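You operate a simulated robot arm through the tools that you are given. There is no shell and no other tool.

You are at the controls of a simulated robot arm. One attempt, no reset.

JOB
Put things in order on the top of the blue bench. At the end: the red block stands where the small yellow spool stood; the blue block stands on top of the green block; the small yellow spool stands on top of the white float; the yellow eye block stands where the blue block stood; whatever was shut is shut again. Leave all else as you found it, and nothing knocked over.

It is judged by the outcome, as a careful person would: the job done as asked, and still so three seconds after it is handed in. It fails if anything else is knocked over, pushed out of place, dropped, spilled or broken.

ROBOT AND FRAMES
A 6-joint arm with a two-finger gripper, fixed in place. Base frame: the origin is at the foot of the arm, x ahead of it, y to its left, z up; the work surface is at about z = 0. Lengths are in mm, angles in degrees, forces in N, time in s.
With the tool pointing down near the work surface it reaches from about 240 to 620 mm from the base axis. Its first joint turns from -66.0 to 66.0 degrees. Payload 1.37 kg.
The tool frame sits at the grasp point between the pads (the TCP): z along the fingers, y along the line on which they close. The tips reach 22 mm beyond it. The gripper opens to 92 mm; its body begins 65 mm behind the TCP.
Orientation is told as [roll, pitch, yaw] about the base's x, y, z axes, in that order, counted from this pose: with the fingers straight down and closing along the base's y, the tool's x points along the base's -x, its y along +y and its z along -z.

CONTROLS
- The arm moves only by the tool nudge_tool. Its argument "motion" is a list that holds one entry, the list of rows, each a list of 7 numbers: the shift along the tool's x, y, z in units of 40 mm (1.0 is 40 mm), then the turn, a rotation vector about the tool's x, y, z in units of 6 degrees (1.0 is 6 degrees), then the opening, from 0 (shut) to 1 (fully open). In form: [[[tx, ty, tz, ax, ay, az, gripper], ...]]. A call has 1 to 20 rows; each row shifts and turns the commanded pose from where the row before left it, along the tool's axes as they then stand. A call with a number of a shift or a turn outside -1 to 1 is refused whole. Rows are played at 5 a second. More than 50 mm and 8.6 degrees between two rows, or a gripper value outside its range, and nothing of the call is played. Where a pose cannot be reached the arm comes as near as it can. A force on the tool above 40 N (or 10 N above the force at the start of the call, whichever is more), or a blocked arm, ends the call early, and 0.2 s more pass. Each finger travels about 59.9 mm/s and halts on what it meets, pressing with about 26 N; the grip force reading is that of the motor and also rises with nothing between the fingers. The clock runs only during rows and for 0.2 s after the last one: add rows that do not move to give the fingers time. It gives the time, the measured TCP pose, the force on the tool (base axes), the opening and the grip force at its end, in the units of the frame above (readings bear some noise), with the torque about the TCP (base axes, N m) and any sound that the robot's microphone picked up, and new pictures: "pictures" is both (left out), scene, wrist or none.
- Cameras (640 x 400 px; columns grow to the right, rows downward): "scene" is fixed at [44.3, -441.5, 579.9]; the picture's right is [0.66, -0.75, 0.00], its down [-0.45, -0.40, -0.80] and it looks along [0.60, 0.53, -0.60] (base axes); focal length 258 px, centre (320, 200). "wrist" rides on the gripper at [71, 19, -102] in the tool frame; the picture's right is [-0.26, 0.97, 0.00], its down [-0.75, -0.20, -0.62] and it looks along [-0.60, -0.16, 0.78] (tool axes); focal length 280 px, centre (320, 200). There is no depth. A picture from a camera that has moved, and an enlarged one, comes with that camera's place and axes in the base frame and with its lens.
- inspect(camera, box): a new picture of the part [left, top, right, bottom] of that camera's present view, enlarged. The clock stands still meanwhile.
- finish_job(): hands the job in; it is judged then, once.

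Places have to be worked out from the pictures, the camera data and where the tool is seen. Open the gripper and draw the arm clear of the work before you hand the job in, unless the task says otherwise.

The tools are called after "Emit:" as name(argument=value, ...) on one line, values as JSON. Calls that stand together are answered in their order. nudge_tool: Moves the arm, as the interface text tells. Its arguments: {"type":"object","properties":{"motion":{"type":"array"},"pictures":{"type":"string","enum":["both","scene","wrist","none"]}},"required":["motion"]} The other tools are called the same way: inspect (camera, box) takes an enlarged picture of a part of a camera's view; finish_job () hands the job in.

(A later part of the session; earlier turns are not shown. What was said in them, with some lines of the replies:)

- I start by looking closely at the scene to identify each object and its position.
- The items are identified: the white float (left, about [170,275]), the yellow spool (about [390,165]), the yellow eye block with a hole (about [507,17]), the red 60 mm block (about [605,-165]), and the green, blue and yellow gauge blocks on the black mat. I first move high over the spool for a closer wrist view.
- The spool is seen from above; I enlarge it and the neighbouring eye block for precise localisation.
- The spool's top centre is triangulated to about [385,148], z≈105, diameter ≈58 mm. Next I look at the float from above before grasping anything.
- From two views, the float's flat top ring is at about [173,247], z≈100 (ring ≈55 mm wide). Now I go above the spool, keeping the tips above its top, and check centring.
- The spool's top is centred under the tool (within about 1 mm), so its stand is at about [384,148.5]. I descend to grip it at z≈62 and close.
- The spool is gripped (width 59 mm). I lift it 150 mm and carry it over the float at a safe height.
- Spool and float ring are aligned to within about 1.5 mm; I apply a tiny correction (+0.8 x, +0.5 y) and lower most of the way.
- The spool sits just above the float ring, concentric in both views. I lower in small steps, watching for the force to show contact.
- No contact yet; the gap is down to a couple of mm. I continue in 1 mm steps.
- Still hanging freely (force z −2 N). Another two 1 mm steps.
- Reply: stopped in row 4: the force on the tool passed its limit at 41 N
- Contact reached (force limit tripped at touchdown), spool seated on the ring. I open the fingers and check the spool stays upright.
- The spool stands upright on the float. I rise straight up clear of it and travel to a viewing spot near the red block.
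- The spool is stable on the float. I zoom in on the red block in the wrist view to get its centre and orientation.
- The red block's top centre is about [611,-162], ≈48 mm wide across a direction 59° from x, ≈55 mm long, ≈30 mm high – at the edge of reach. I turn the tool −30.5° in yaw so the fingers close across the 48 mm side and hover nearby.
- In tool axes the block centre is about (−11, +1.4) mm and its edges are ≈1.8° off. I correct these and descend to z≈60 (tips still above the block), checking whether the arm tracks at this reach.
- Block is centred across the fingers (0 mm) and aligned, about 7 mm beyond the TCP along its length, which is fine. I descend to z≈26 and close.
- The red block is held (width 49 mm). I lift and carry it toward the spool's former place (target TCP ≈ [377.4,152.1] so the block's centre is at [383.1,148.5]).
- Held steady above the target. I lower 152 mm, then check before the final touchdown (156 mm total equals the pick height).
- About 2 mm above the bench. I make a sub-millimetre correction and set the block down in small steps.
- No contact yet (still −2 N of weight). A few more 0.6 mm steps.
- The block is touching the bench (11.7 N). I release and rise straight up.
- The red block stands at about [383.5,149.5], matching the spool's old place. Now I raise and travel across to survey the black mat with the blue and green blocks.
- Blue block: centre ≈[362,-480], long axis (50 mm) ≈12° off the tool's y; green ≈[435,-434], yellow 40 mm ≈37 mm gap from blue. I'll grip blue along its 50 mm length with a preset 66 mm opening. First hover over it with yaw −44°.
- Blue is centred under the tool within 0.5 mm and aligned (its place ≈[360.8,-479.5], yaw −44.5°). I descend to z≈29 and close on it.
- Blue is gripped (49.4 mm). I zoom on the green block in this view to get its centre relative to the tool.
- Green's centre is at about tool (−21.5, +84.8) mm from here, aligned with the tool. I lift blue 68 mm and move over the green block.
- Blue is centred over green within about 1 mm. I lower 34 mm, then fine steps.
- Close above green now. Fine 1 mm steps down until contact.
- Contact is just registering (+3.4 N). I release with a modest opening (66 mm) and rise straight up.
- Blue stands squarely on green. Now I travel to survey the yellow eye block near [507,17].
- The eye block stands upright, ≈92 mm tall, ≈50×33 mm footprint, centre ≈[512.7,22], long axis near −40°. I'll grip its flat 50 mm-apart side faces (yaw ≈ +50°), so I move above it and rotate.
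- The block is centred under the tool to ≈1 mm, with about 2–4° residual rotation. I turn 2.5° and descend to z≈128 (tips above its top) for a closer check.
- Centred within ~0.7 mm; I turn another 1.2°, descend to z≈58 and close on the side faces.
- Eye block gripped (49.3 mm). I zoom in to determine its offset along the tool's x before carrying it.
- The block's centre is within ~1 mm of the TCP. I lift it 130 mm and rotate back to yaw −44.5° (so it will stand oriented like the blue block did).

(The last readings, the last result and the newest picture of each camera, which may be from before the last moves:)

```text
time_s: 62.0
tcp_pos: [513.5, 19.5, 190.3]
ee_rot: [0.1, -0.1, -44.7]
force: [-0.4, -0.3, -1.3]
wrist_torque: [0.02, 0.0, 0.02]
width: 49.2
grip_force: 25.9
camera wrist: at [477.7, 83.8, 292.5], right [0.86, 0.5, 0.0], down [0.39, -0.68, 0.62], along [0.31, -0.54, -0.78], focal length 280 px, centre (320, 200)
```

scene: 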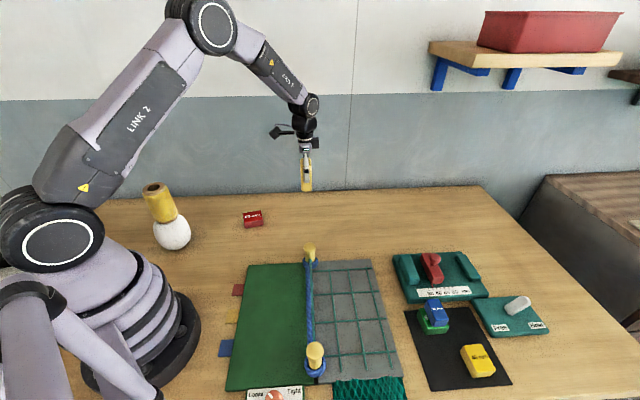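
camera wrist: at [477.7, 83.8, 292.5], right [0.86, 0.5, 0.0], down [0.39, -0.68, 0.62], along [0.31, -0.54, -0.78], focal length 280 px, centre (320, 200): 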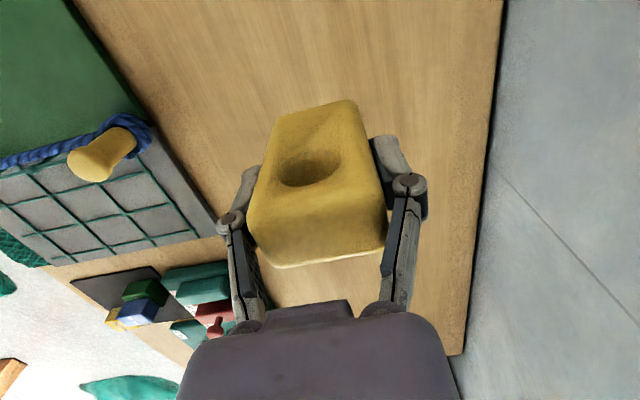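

Block held firmly and rotated. I now carry it across to above the blue block's former place.

Emit:
nudge_tool(motion=[[[-0.404, -0.7727, 0, 0, 0, 0, 0.3], [-0.404, -0.7727, 0, 0, 0, 0, 0.3], [-0.404, -0.7727, 0, 0, 0, 0, 0.3], [-0.404, -0.7727, 0, 0, 0, 0, 0.3], [-0.404, -0.7727, 0, 0, 0, 0, 0.3], [-0.404, -0.7727, 0, 0, 0, 0, 0.3], [-0.404, -0.7727, 0, 0, 0, 0, 0.3], [-0.404, -0.7727, 0, 0, 0, 0, 0.3], [-0.404, -0.7727, 0, 0, 0, 0, 0.3], [-0.404, -0.7727, 0, 0, 0, 0, 0.3], [-0.404, -0.7727, 0, 0, 0, 0, 0.3], [-0.404, -0.7727, 0, 0, 0, 0, 0.3], [-0.404, -0.7727, 0, 0, 0, 0, 0.3], [-0.404, -0.7727, 0, 0, 0, 0, 0.3], [-0.404, -0.7727, 0, 0, 0, 0, 0.3], [0, 0, 0, 0, 0, 0, 0.3]]], pictures="both")

Emit:
inspect(camera="wrist", box=[150, 0, 490, 280])

Emit:
inspect(camera="scene", box=[390, 240, 540, 395])

```text
time_s: 65.3
tcp_pos: [361.6, -480.0, 190.2]
ee_rot: [0.1, 0.1, -44.5]
force: [0.1, -0.1, -1.2]
wrist_torque: [0.01, -0.01, -0.04]
width: 49.6
grip_force: 26.1
camera wrist: at [325.7, -416.7, 290.9], right [0.86, 0.5, 0.0], down [0.39, -0.68, 0.62], along [0.32, -0.54, -0.78], focal length 280 px, centre (320, 200)
```

scene: 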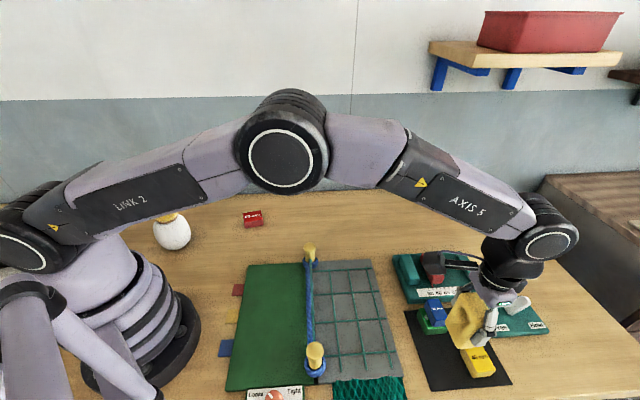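
wrist: 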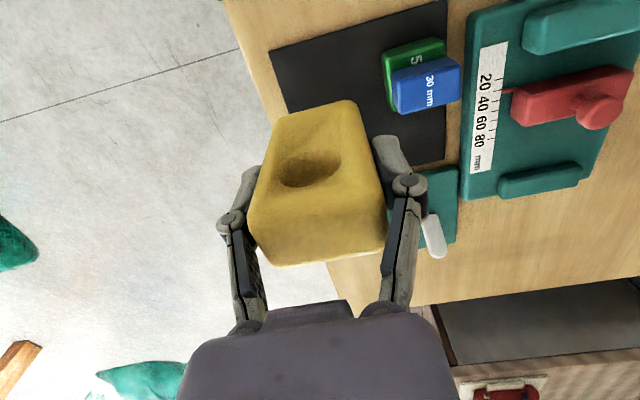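

```text
1.43 times, centred on (320, 140) of wrist
camera zoom: at [325.7, -416.7, 290.9], right [0.86, 0.5, 0.0], down [0.39, -0.68, 0.62], along [0.32, -0.54, -0.78], focal length 401 px, centre (320, 286)
```

zoom: 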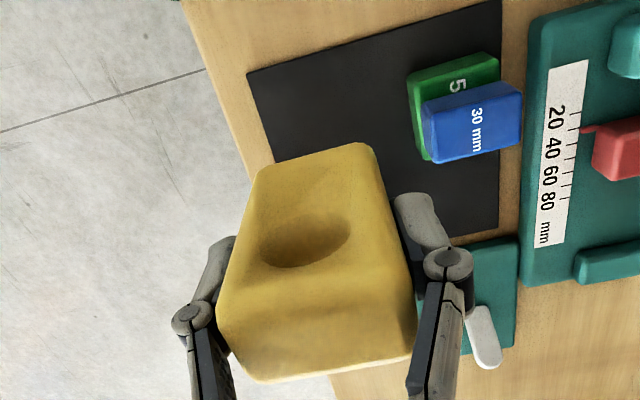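

```text
2.58 times, centred on (465, 318) of scene
camera zoom: at [44.3, -441.5, 579.9], right [0.66, -0.75, 0.0], down [-0.45, -0.4, -0.8], along [0.6, 0.53, -0.6], focal length 667 px, centre (-54, -103)
```

zoom: 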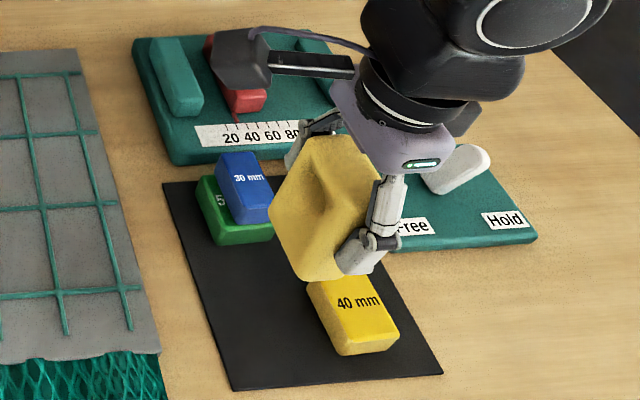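

Above the target within 1 mm. I lower 124 mm, leaving several mm to the mat.

Emit:
nudge_tool(motion=[[[0.015, 0, 0.7, 0, 0, 0, 0.3], [0, 0, 0.8, 0, 0, 0, 0.3], [0, 0, 0.8, 0, 0, 0, 0.3], [0, 0, 0.5, 0, 0, 0, 0.3], [0, 0, 0.2, 0, 0, 0, 0.3], [0, 0, 0.1, 0, 0, 0, 0.3], [0, 0, 0, 0, 0, 0, 0.3]]], pictures="both")

Emit:
inspect(camera="scene", box=[400, 280, 520, 395])

Emit:
inspect(camera="wrist", box=[220, 60, 620, 310])

```text
time_s: 67.0
tcp_pos: [363.6, -478.8, 64.6]
ee_rot: [0.1, 0.1, -44.5]
force: [0.1, -0.8, -1.7]
wrist_torque: [0.01, 0.0, 0.03]
width: 49.4
grip_force: 25.9
camera wrist: at [325.2, -416.0, 167.0], right [0.86, 0.5, 0.0], down [0.39, -0.68, 0.62], along [0.32, -0.54, -0.78], focal length 280 px, centre (320, 200)
```

scene: 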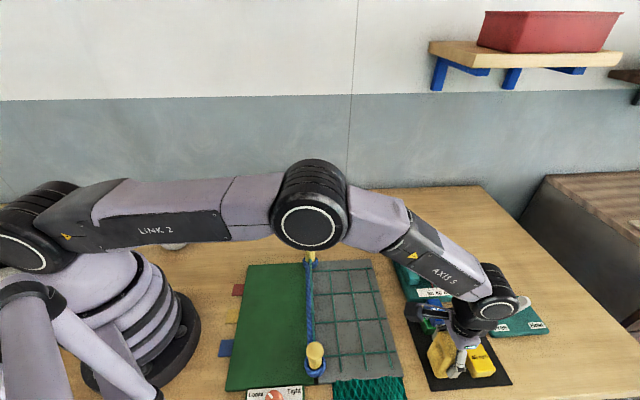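
wrist: 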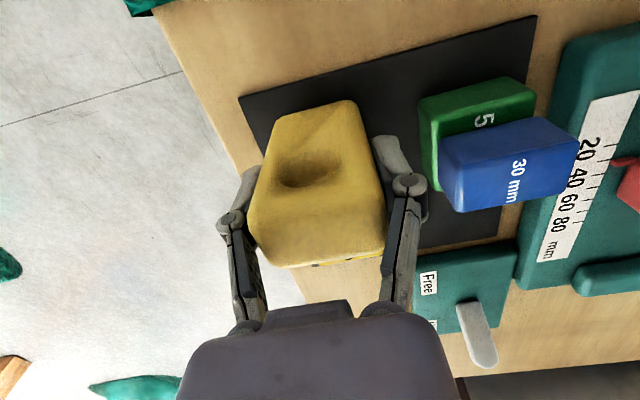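

```text
3.48 times, centred on (460, 338) of scene
camera zoom: at [44.3, -441.5, 579.9], right [0.66, -0.75, 0.0], down [-0.45, -0.4, -0.8], along [0.6, 0.53, -0.6], focal length 899 px, centre (-167, -278)
```

zoom: 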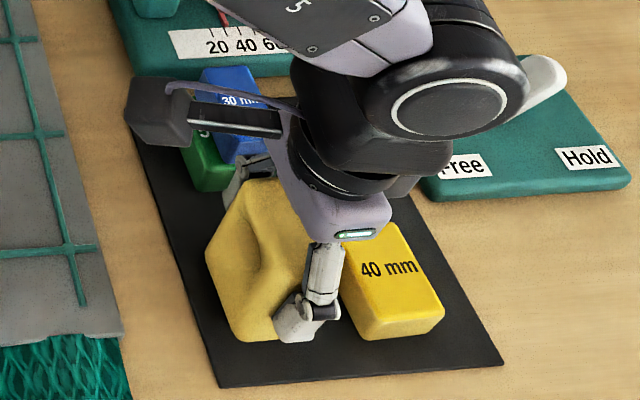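

```text
1.60 times, centred on (420, 185) of wrist
camera zoom: at [325.2, -416.0, 167.0], right [0.86, 0.5, 0.0], down [0.39, -0.68, 0.62], along [0.32, -0.54, -0.78], focal length 449 px, centre (160, 224)
```

zoom: 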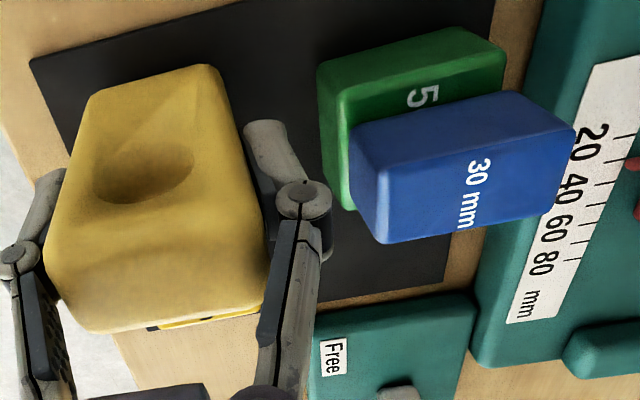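

All clear; a few mm remain. Fine descent in 1 mm steps with force checks.

Emit:
nudge_tool(motion=[[[0, 0, 0.025, 0, 0, 0, 0.3], [0, 0, 0.025, 0, 0, 0, 0.3], [0, 0, 0.025, 0, 0, 0, 0.3], [0, 0, 0, 0, 0, 0, 0.3]]], pictures="none")

```text
time_s: 68.0
tcp_pos: [362.3, -479.0, 63.0]
ee_rot: [0.1, 0.1, -44.6]
force: [-1.8, 3.0, 4.6]
wrist_torque: [0.0, 0.16, -0.08]
width: 49.5
grip_force: 26.1
```

Some upward force (4.6 N) has appeared at about 5 mm above bench level – probably the mat. I check visually what is touching.

Emit:
inspect(camera="scene", box=[420, 310, 510, 390])

Emit:
inspect(camera="wrist", box=[220, 80, 420, 290])

```text
5.00 times, centred on (465, 350) of scene
camera zoom: at [44.3, -441.5, 579.9], right [0.66, -0.75, 0.0], down [-0.45, -0.4, -0.8], along [0.6, 0.53, -0.6], focal length 1292 px, centre (-405, -550)
```

zoom: 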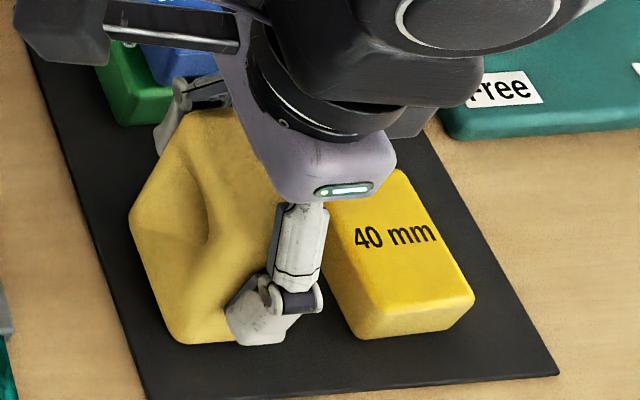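

```text
1.90 times, centred on (320, 185) of wrist
camera zoom: at [325.3, -416.2, 164.7], right [0.86, 0.5, 0.0], down [0.39, -0.68, 0.62], along [0.32, -0.54, -0.78], focal length 534 px, centre (320, 229)
```

zoom: 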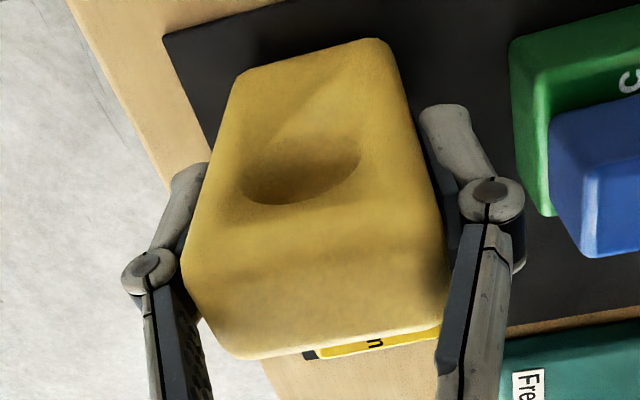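

The block looks very near the mat. I hold still for a moment to re-read force and torque.

Emit:
nudge_tool(motion=[[[0, 0, 0, 0, 0, 0, 0.3], [0, 0, 0, 0, 0, 0, 0.3]]], pictures="none")

```text
time_s: 68.5
tcp_pos: [361.8, -478.6, 62.4]
ee_rot: [0.2, 0.1, -44.5]
force: [-0.4, 3.1, 6.6]
wrist_torque: [-0.08, 0.12, -0.01]
width: 49.7
grip_force: 26.1
```

Steady upward force of ~6.6 N with a torque consistent with one bottom edge touching the mat first. One more 0.4 mm step to seat it.

Emit:
nudge_tool(motion=[[[0, 0, 0.01, 0, 0, 0, 0.3], [0, 0, 0, 0, 0, 0, 0.3]]], pictures="none")

```text
time_s: 69.2
tcp_pos: [360.6, -481.1, 62.6]
ee_rot: [0.1, 0.1, -44.5]
force: [-2.6, 4.9, 11.7]
wrist_torque: [0.06, 0.12, 0.01]
width: 49.6
grip_force: 26.0
```

Stiff contact confirmed (11.7 N). I release with a limited 60 mm opening to stay clear of the stack, then check.

Emit:
nudge_tool(motion=[[[0, 0, 0, 0, 0, 0, 0.58], [0, 0, 0, 0, 0, 0, 0.65], [0, 0, 0, 0, 0, 0, 0.65]]], pictures="both")

Emit:
inspect(camera="wrist", box=[200, 60, 500, 290])

Emit:
inspect(camera="scene", box=[420, 310, 510, 390])

```text
time_s: 70.0
tcp_pos: [361.8, -479.3, 60.5]
ee_rot: [0.1, 0.0, -44.5]
force: [0.7, -0.6, 0.1]
wrist_torque: [0.0, -0.01, 0.0]
width: 59.9
grip_force: 0.0
camera wrist: at [325.2, -416.3, 163.8], right [0.86, 0.5, 0.0], down [0.39, -0.68, 0.62], along [0.32, -0.54, -0.78], focal length 280 px, centre (320, 200)
```

scene: 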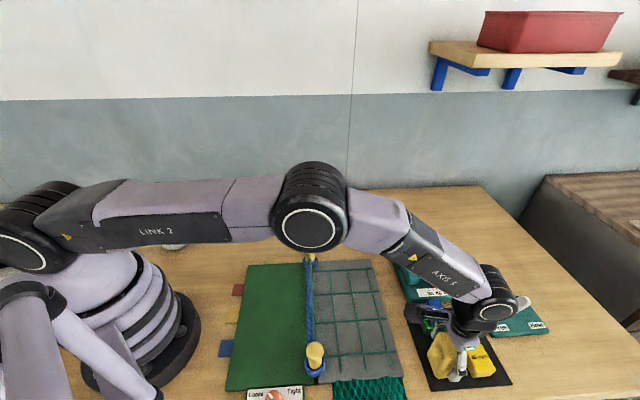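
wrist: 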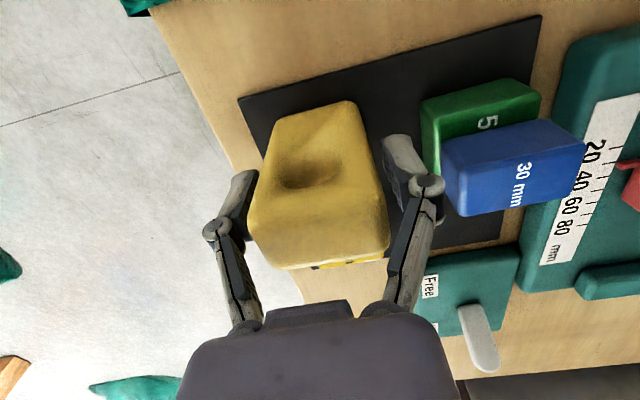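

```text
1.74 times, centred on (350, 175) of wrist
camera zoom: at [325.2, -416.3, 163.8], right [0.86, 0.5, 0.0], down [0.39, -0.68, 0.62], along [0.32, -0.54, -0.78], focal length 488 px, centre (268, 244)
```

zoom: 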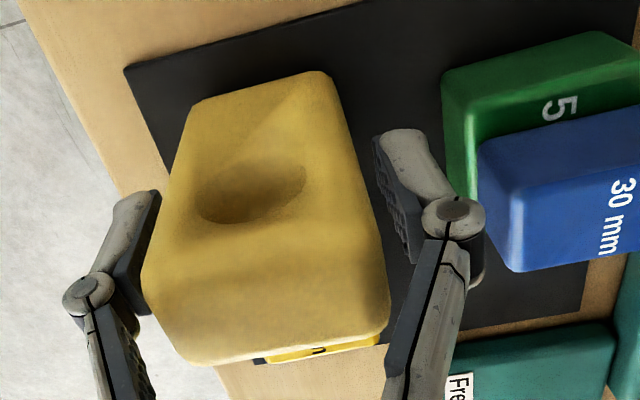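

```text
5.00 times, centred on (465, 350) of scene
camera zoom: at [44.3, -441.5, 579.9], right [0.66, -0.75, 0.0], down [-0.45, -0.4, -0.8], along [0.6, 0.53, -0.6], focal length 1292 px, centre (-405, -550)
```

zoom: 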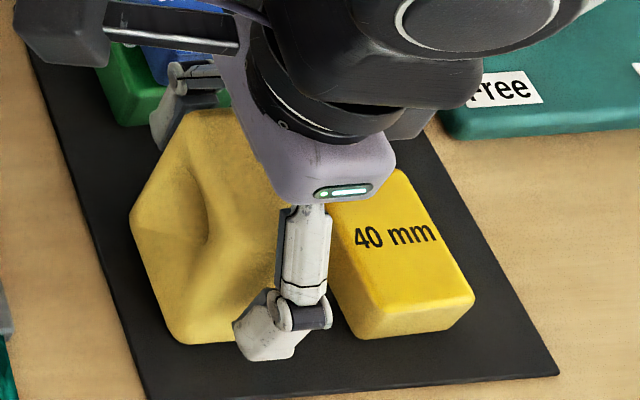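

The eye block stands on its own and is clear of the fingers. I rise straight up, gently at first.

Emit:
nudge_tool(motion=[[[0, 0, -0.2, 0, 0, 0, 0.65], [0, 0, -0.4, 0, 0, 0, 0.65], [0, 0, -0.6, 0, 0, 0, 0.65], [0, 0, -0.8, 0, 0, 0, 0.65], [0, 0, -0.9, 0, 0, 0, 0.65], [0, 0, -0.9, 0, 0, 0, 0.65], [0, 0, 0, 0, 0, 0, 0.65]]], pictures="both")

Emit:
inspect(camera="wrist", box=[220, 0, 460, 160])

Emit:
inspect(camera="scene", box=[390, 240, 560, 395])

```text
time_s: 71.5
tcp_pos: [361.5, -478.9, 214.3]
ee_rot: [0.1, 0.0, -44.5]
force: [0.2, 0.9, -0.3]
wrist_torque: [-0.02, 0.04, 0.0]
width: 59.8
grip_force: 0.0
camera wrist: at [324.9, -415.6, 316.2], right [0.86, 0.5, 0.0], down [0.39, -0.68, 0.62], along [0.32, -0.54, -0.78], focal length 280 px, centre (320, 200)
```

scene: 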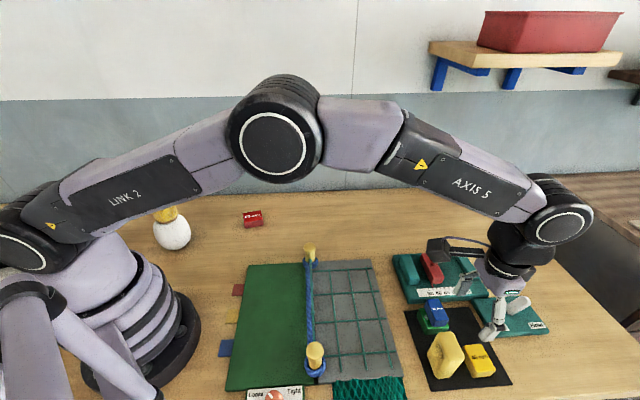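
wrist: 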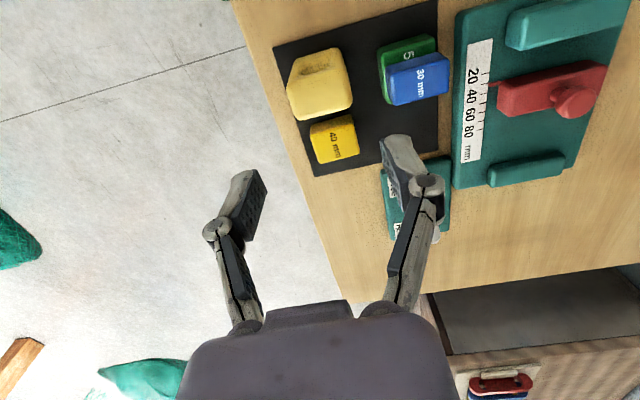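

```text
2.50 times, centred on (340, 80) of wrist
camera zoom: at [324.9, -415.6, 316.2], right [0.86, 0.5, 0.0], down [0.39, -0.68, 0.62], along [0.32, -0.54, -0.78], focal length 701 px, centre (270, 500)
```

zoom: 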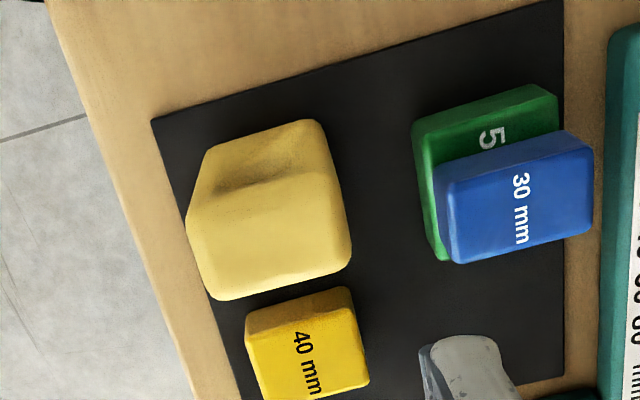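

```text
2.58 times, centred on (475, 318) of scene
camera zoom: at [44.3, -441.5, 579.9], right [0.66, -0.75, 0.0], down [-0.45, -0.4, -0.8], along [0.6, 0.53, -0.6], focal length 667 px, centre (-80, -103)
```

zoom: 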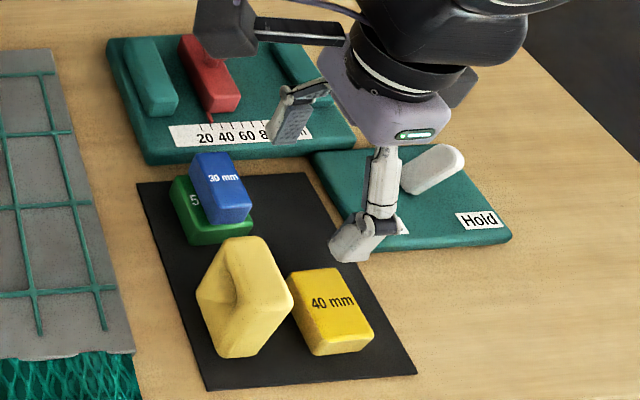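

The eye block stands upright in blue's old place and the stack is intact. I open the gripper and draw the arm up and away for a final check of the whole scene.

Emit:
nudge_tool(motion=[[[0, 0, -1, 0, 0, 0, 0.65], [0.4667, 0.648, -0.25, 0, 0, 0, 0.8], [0.4667, 0.648, -0.25, 0, 0, 0, 1], [0.4667, 0.648, -0.25, 0, 0, 0, 1], [0.4667, 0.648, -0.25, 0, 0, 0, 1], [0.4667, 0.648, -0.25, 0, 0, 0, 1], [0.4667, 0.648, -0.25, 0, 0, 0, 1], [0.4667, 0.648, -0.25, 0, 0, 0, 1], [0.4667, 0.648, -0.25, 0, 0, 0, 1], [0.4667, 0.648, -0.25, 0, 0, 0, 1], [0.4667, 0.648, -0.25, 0, 0, 0, 1], [0.4667, 0.648, -0.25, 0, 0, 0, 1], [0.4667, 0.648, -0.25, 0, 0, 0, 1], [0, 0, 0, 0, 0, 0, 1]]], pictures="both")

Emit:
inspect(camera="scene", box=[130, 170, 400, 340])

Emit:
inspect(camera="scene", box=[380, 230, 560, 400])

```text
time_s: 74.5
tcp_pos: [419.7, -100.4, 374.1]
ee_rot: [0.1, 0.0, -44.5]
force: [-0.2, 0.4, 0.6]
wrist_torque: [0.03, -0.03, 0.04]
width: 91.9
grip_force: 0.1
camera wrist: at [382.9, -37.4, 476.5], right [0.86, 0.5, 0.0], down [0.39, -0.68, 0.62], along [0.32, -0.54, -0.78], focal length 280 px, centre (320, 200)
```

scene: 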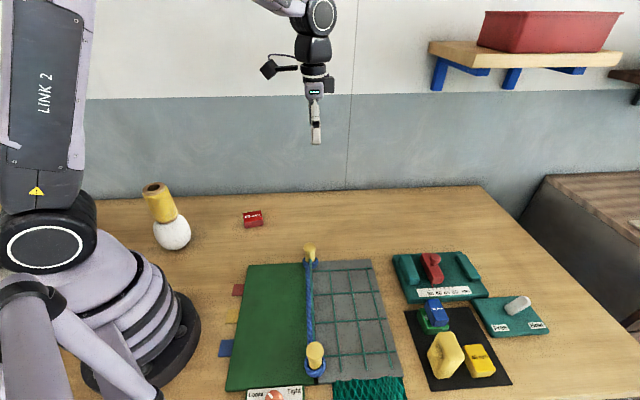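
wrist: 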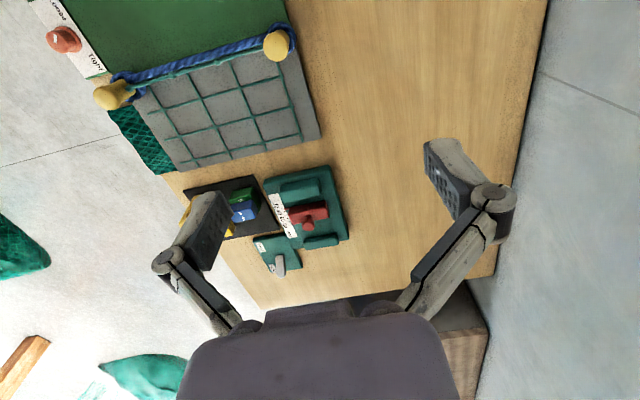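

```text
2.35 times, centred on (265, 255) of scene
camera zoom: at [44.4, -441.5, 579.9], right [0.66, -0.75, 0.0], down [-0.45, -0.4, -0.8], along [0.6, 0.53, -0.6], focal length 608 px, centre (449, 71)
```

zoom: 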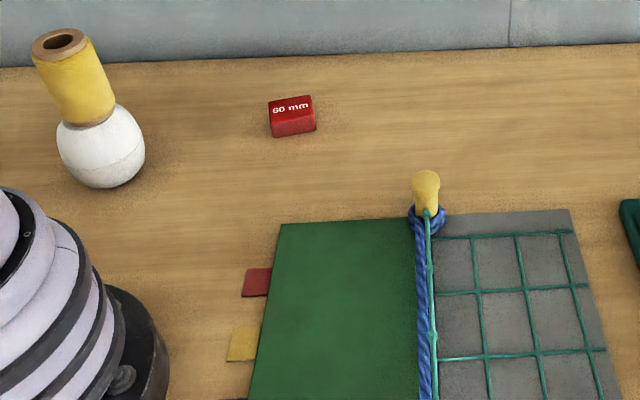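

```text
2.35 times, centred on (470, 315) of scene
camera zoom: at [44.4, -441.5, 579.9], right [0.66, -0.75, 0.0], down [-0.45, -0.4, -0.8], along [0.6, 0.53, -0.6], focal length 608 px, centre (-33, -71)
```

zoom: 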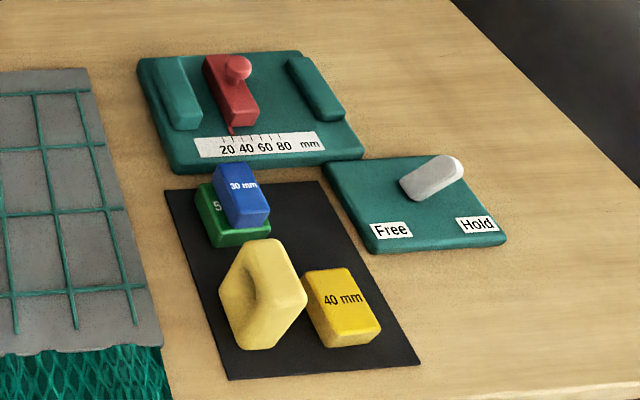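

Everything looks in order. As a last precision check I compare the eye block's footprint with the earlier picture of the blue block using the same crop.

Emit:
inspect(camera="scene", box=[400, 290, 520, 390])

Emit:
inspect(camera="scene", box=[140, 180, 330, 260])

```text
4.00 times, centred on (460, 340) of scene
camera zoom: at [44.4, -441.5, 579.9], right [0.66, -0.75, 0.0], down [-0.45, -0.4, -0.8], along [0.6, 0.53, -0.6], focal length 1034 px, centre (-240, -360)
```

zoom: 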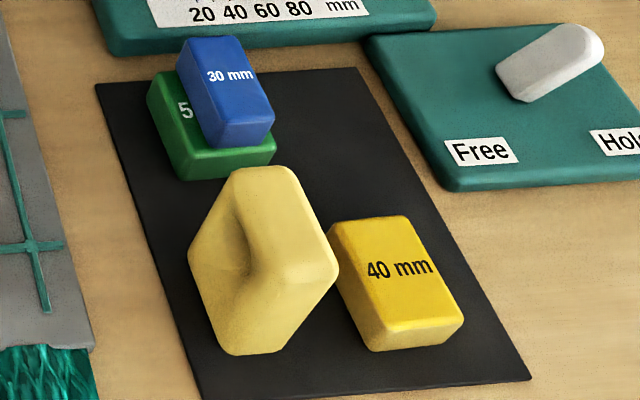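

```text
3.37 times, centred on (235, 220) of scene
camera zoom: at [44.4, -441.5, 579.9], right [0.66, -0.75, 0.0], down [-0.45, -0.4, -0.8], along [0.6, 0.53, -0.6], focal length 870 px, centre (606, 133)
```

zoom: 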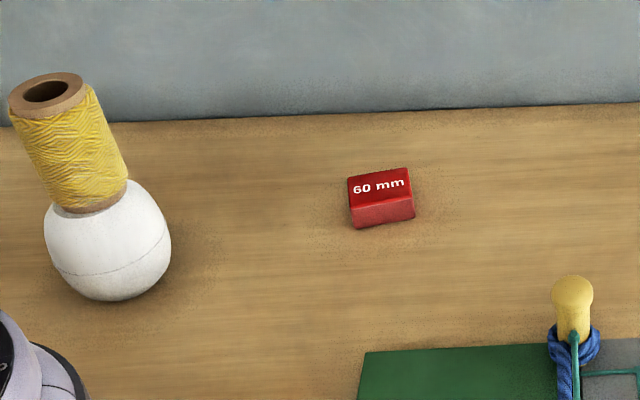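

The final pictures show every item in place: the spool upright on the float, red where the spool stood, blue on green, and the eye block where blue stood. Nothing else has moved, nothing was opened, and the arm is clear with the gripper open, so I hand the job in.

Emit:
finish_job()

```text
The job is handed in.
```

I moved all four pieces and handed the job in. The last pictures showed everything standing where you asked:

- **Small yellow spool:** upright on top of the white float, centred on its flat ring.
- **Red block:** where the spool stood, within about 1.5 mm by my measurements.
- **Blue block:** on top of the green block, centred to about 1 mm.
- **Yellow eye block:** where the blue block stood, within a few mm, and turned the same way the blue block was.

I opened nothing, so there was nothing to shut again. The other items look unmoved in the pictures, and nothing fell over. The arm is drawn up and clear, with the gripper open.

The arm's force limit tripped once, at 41 N, as the spool touched down on the float. The spool and float stayed put.
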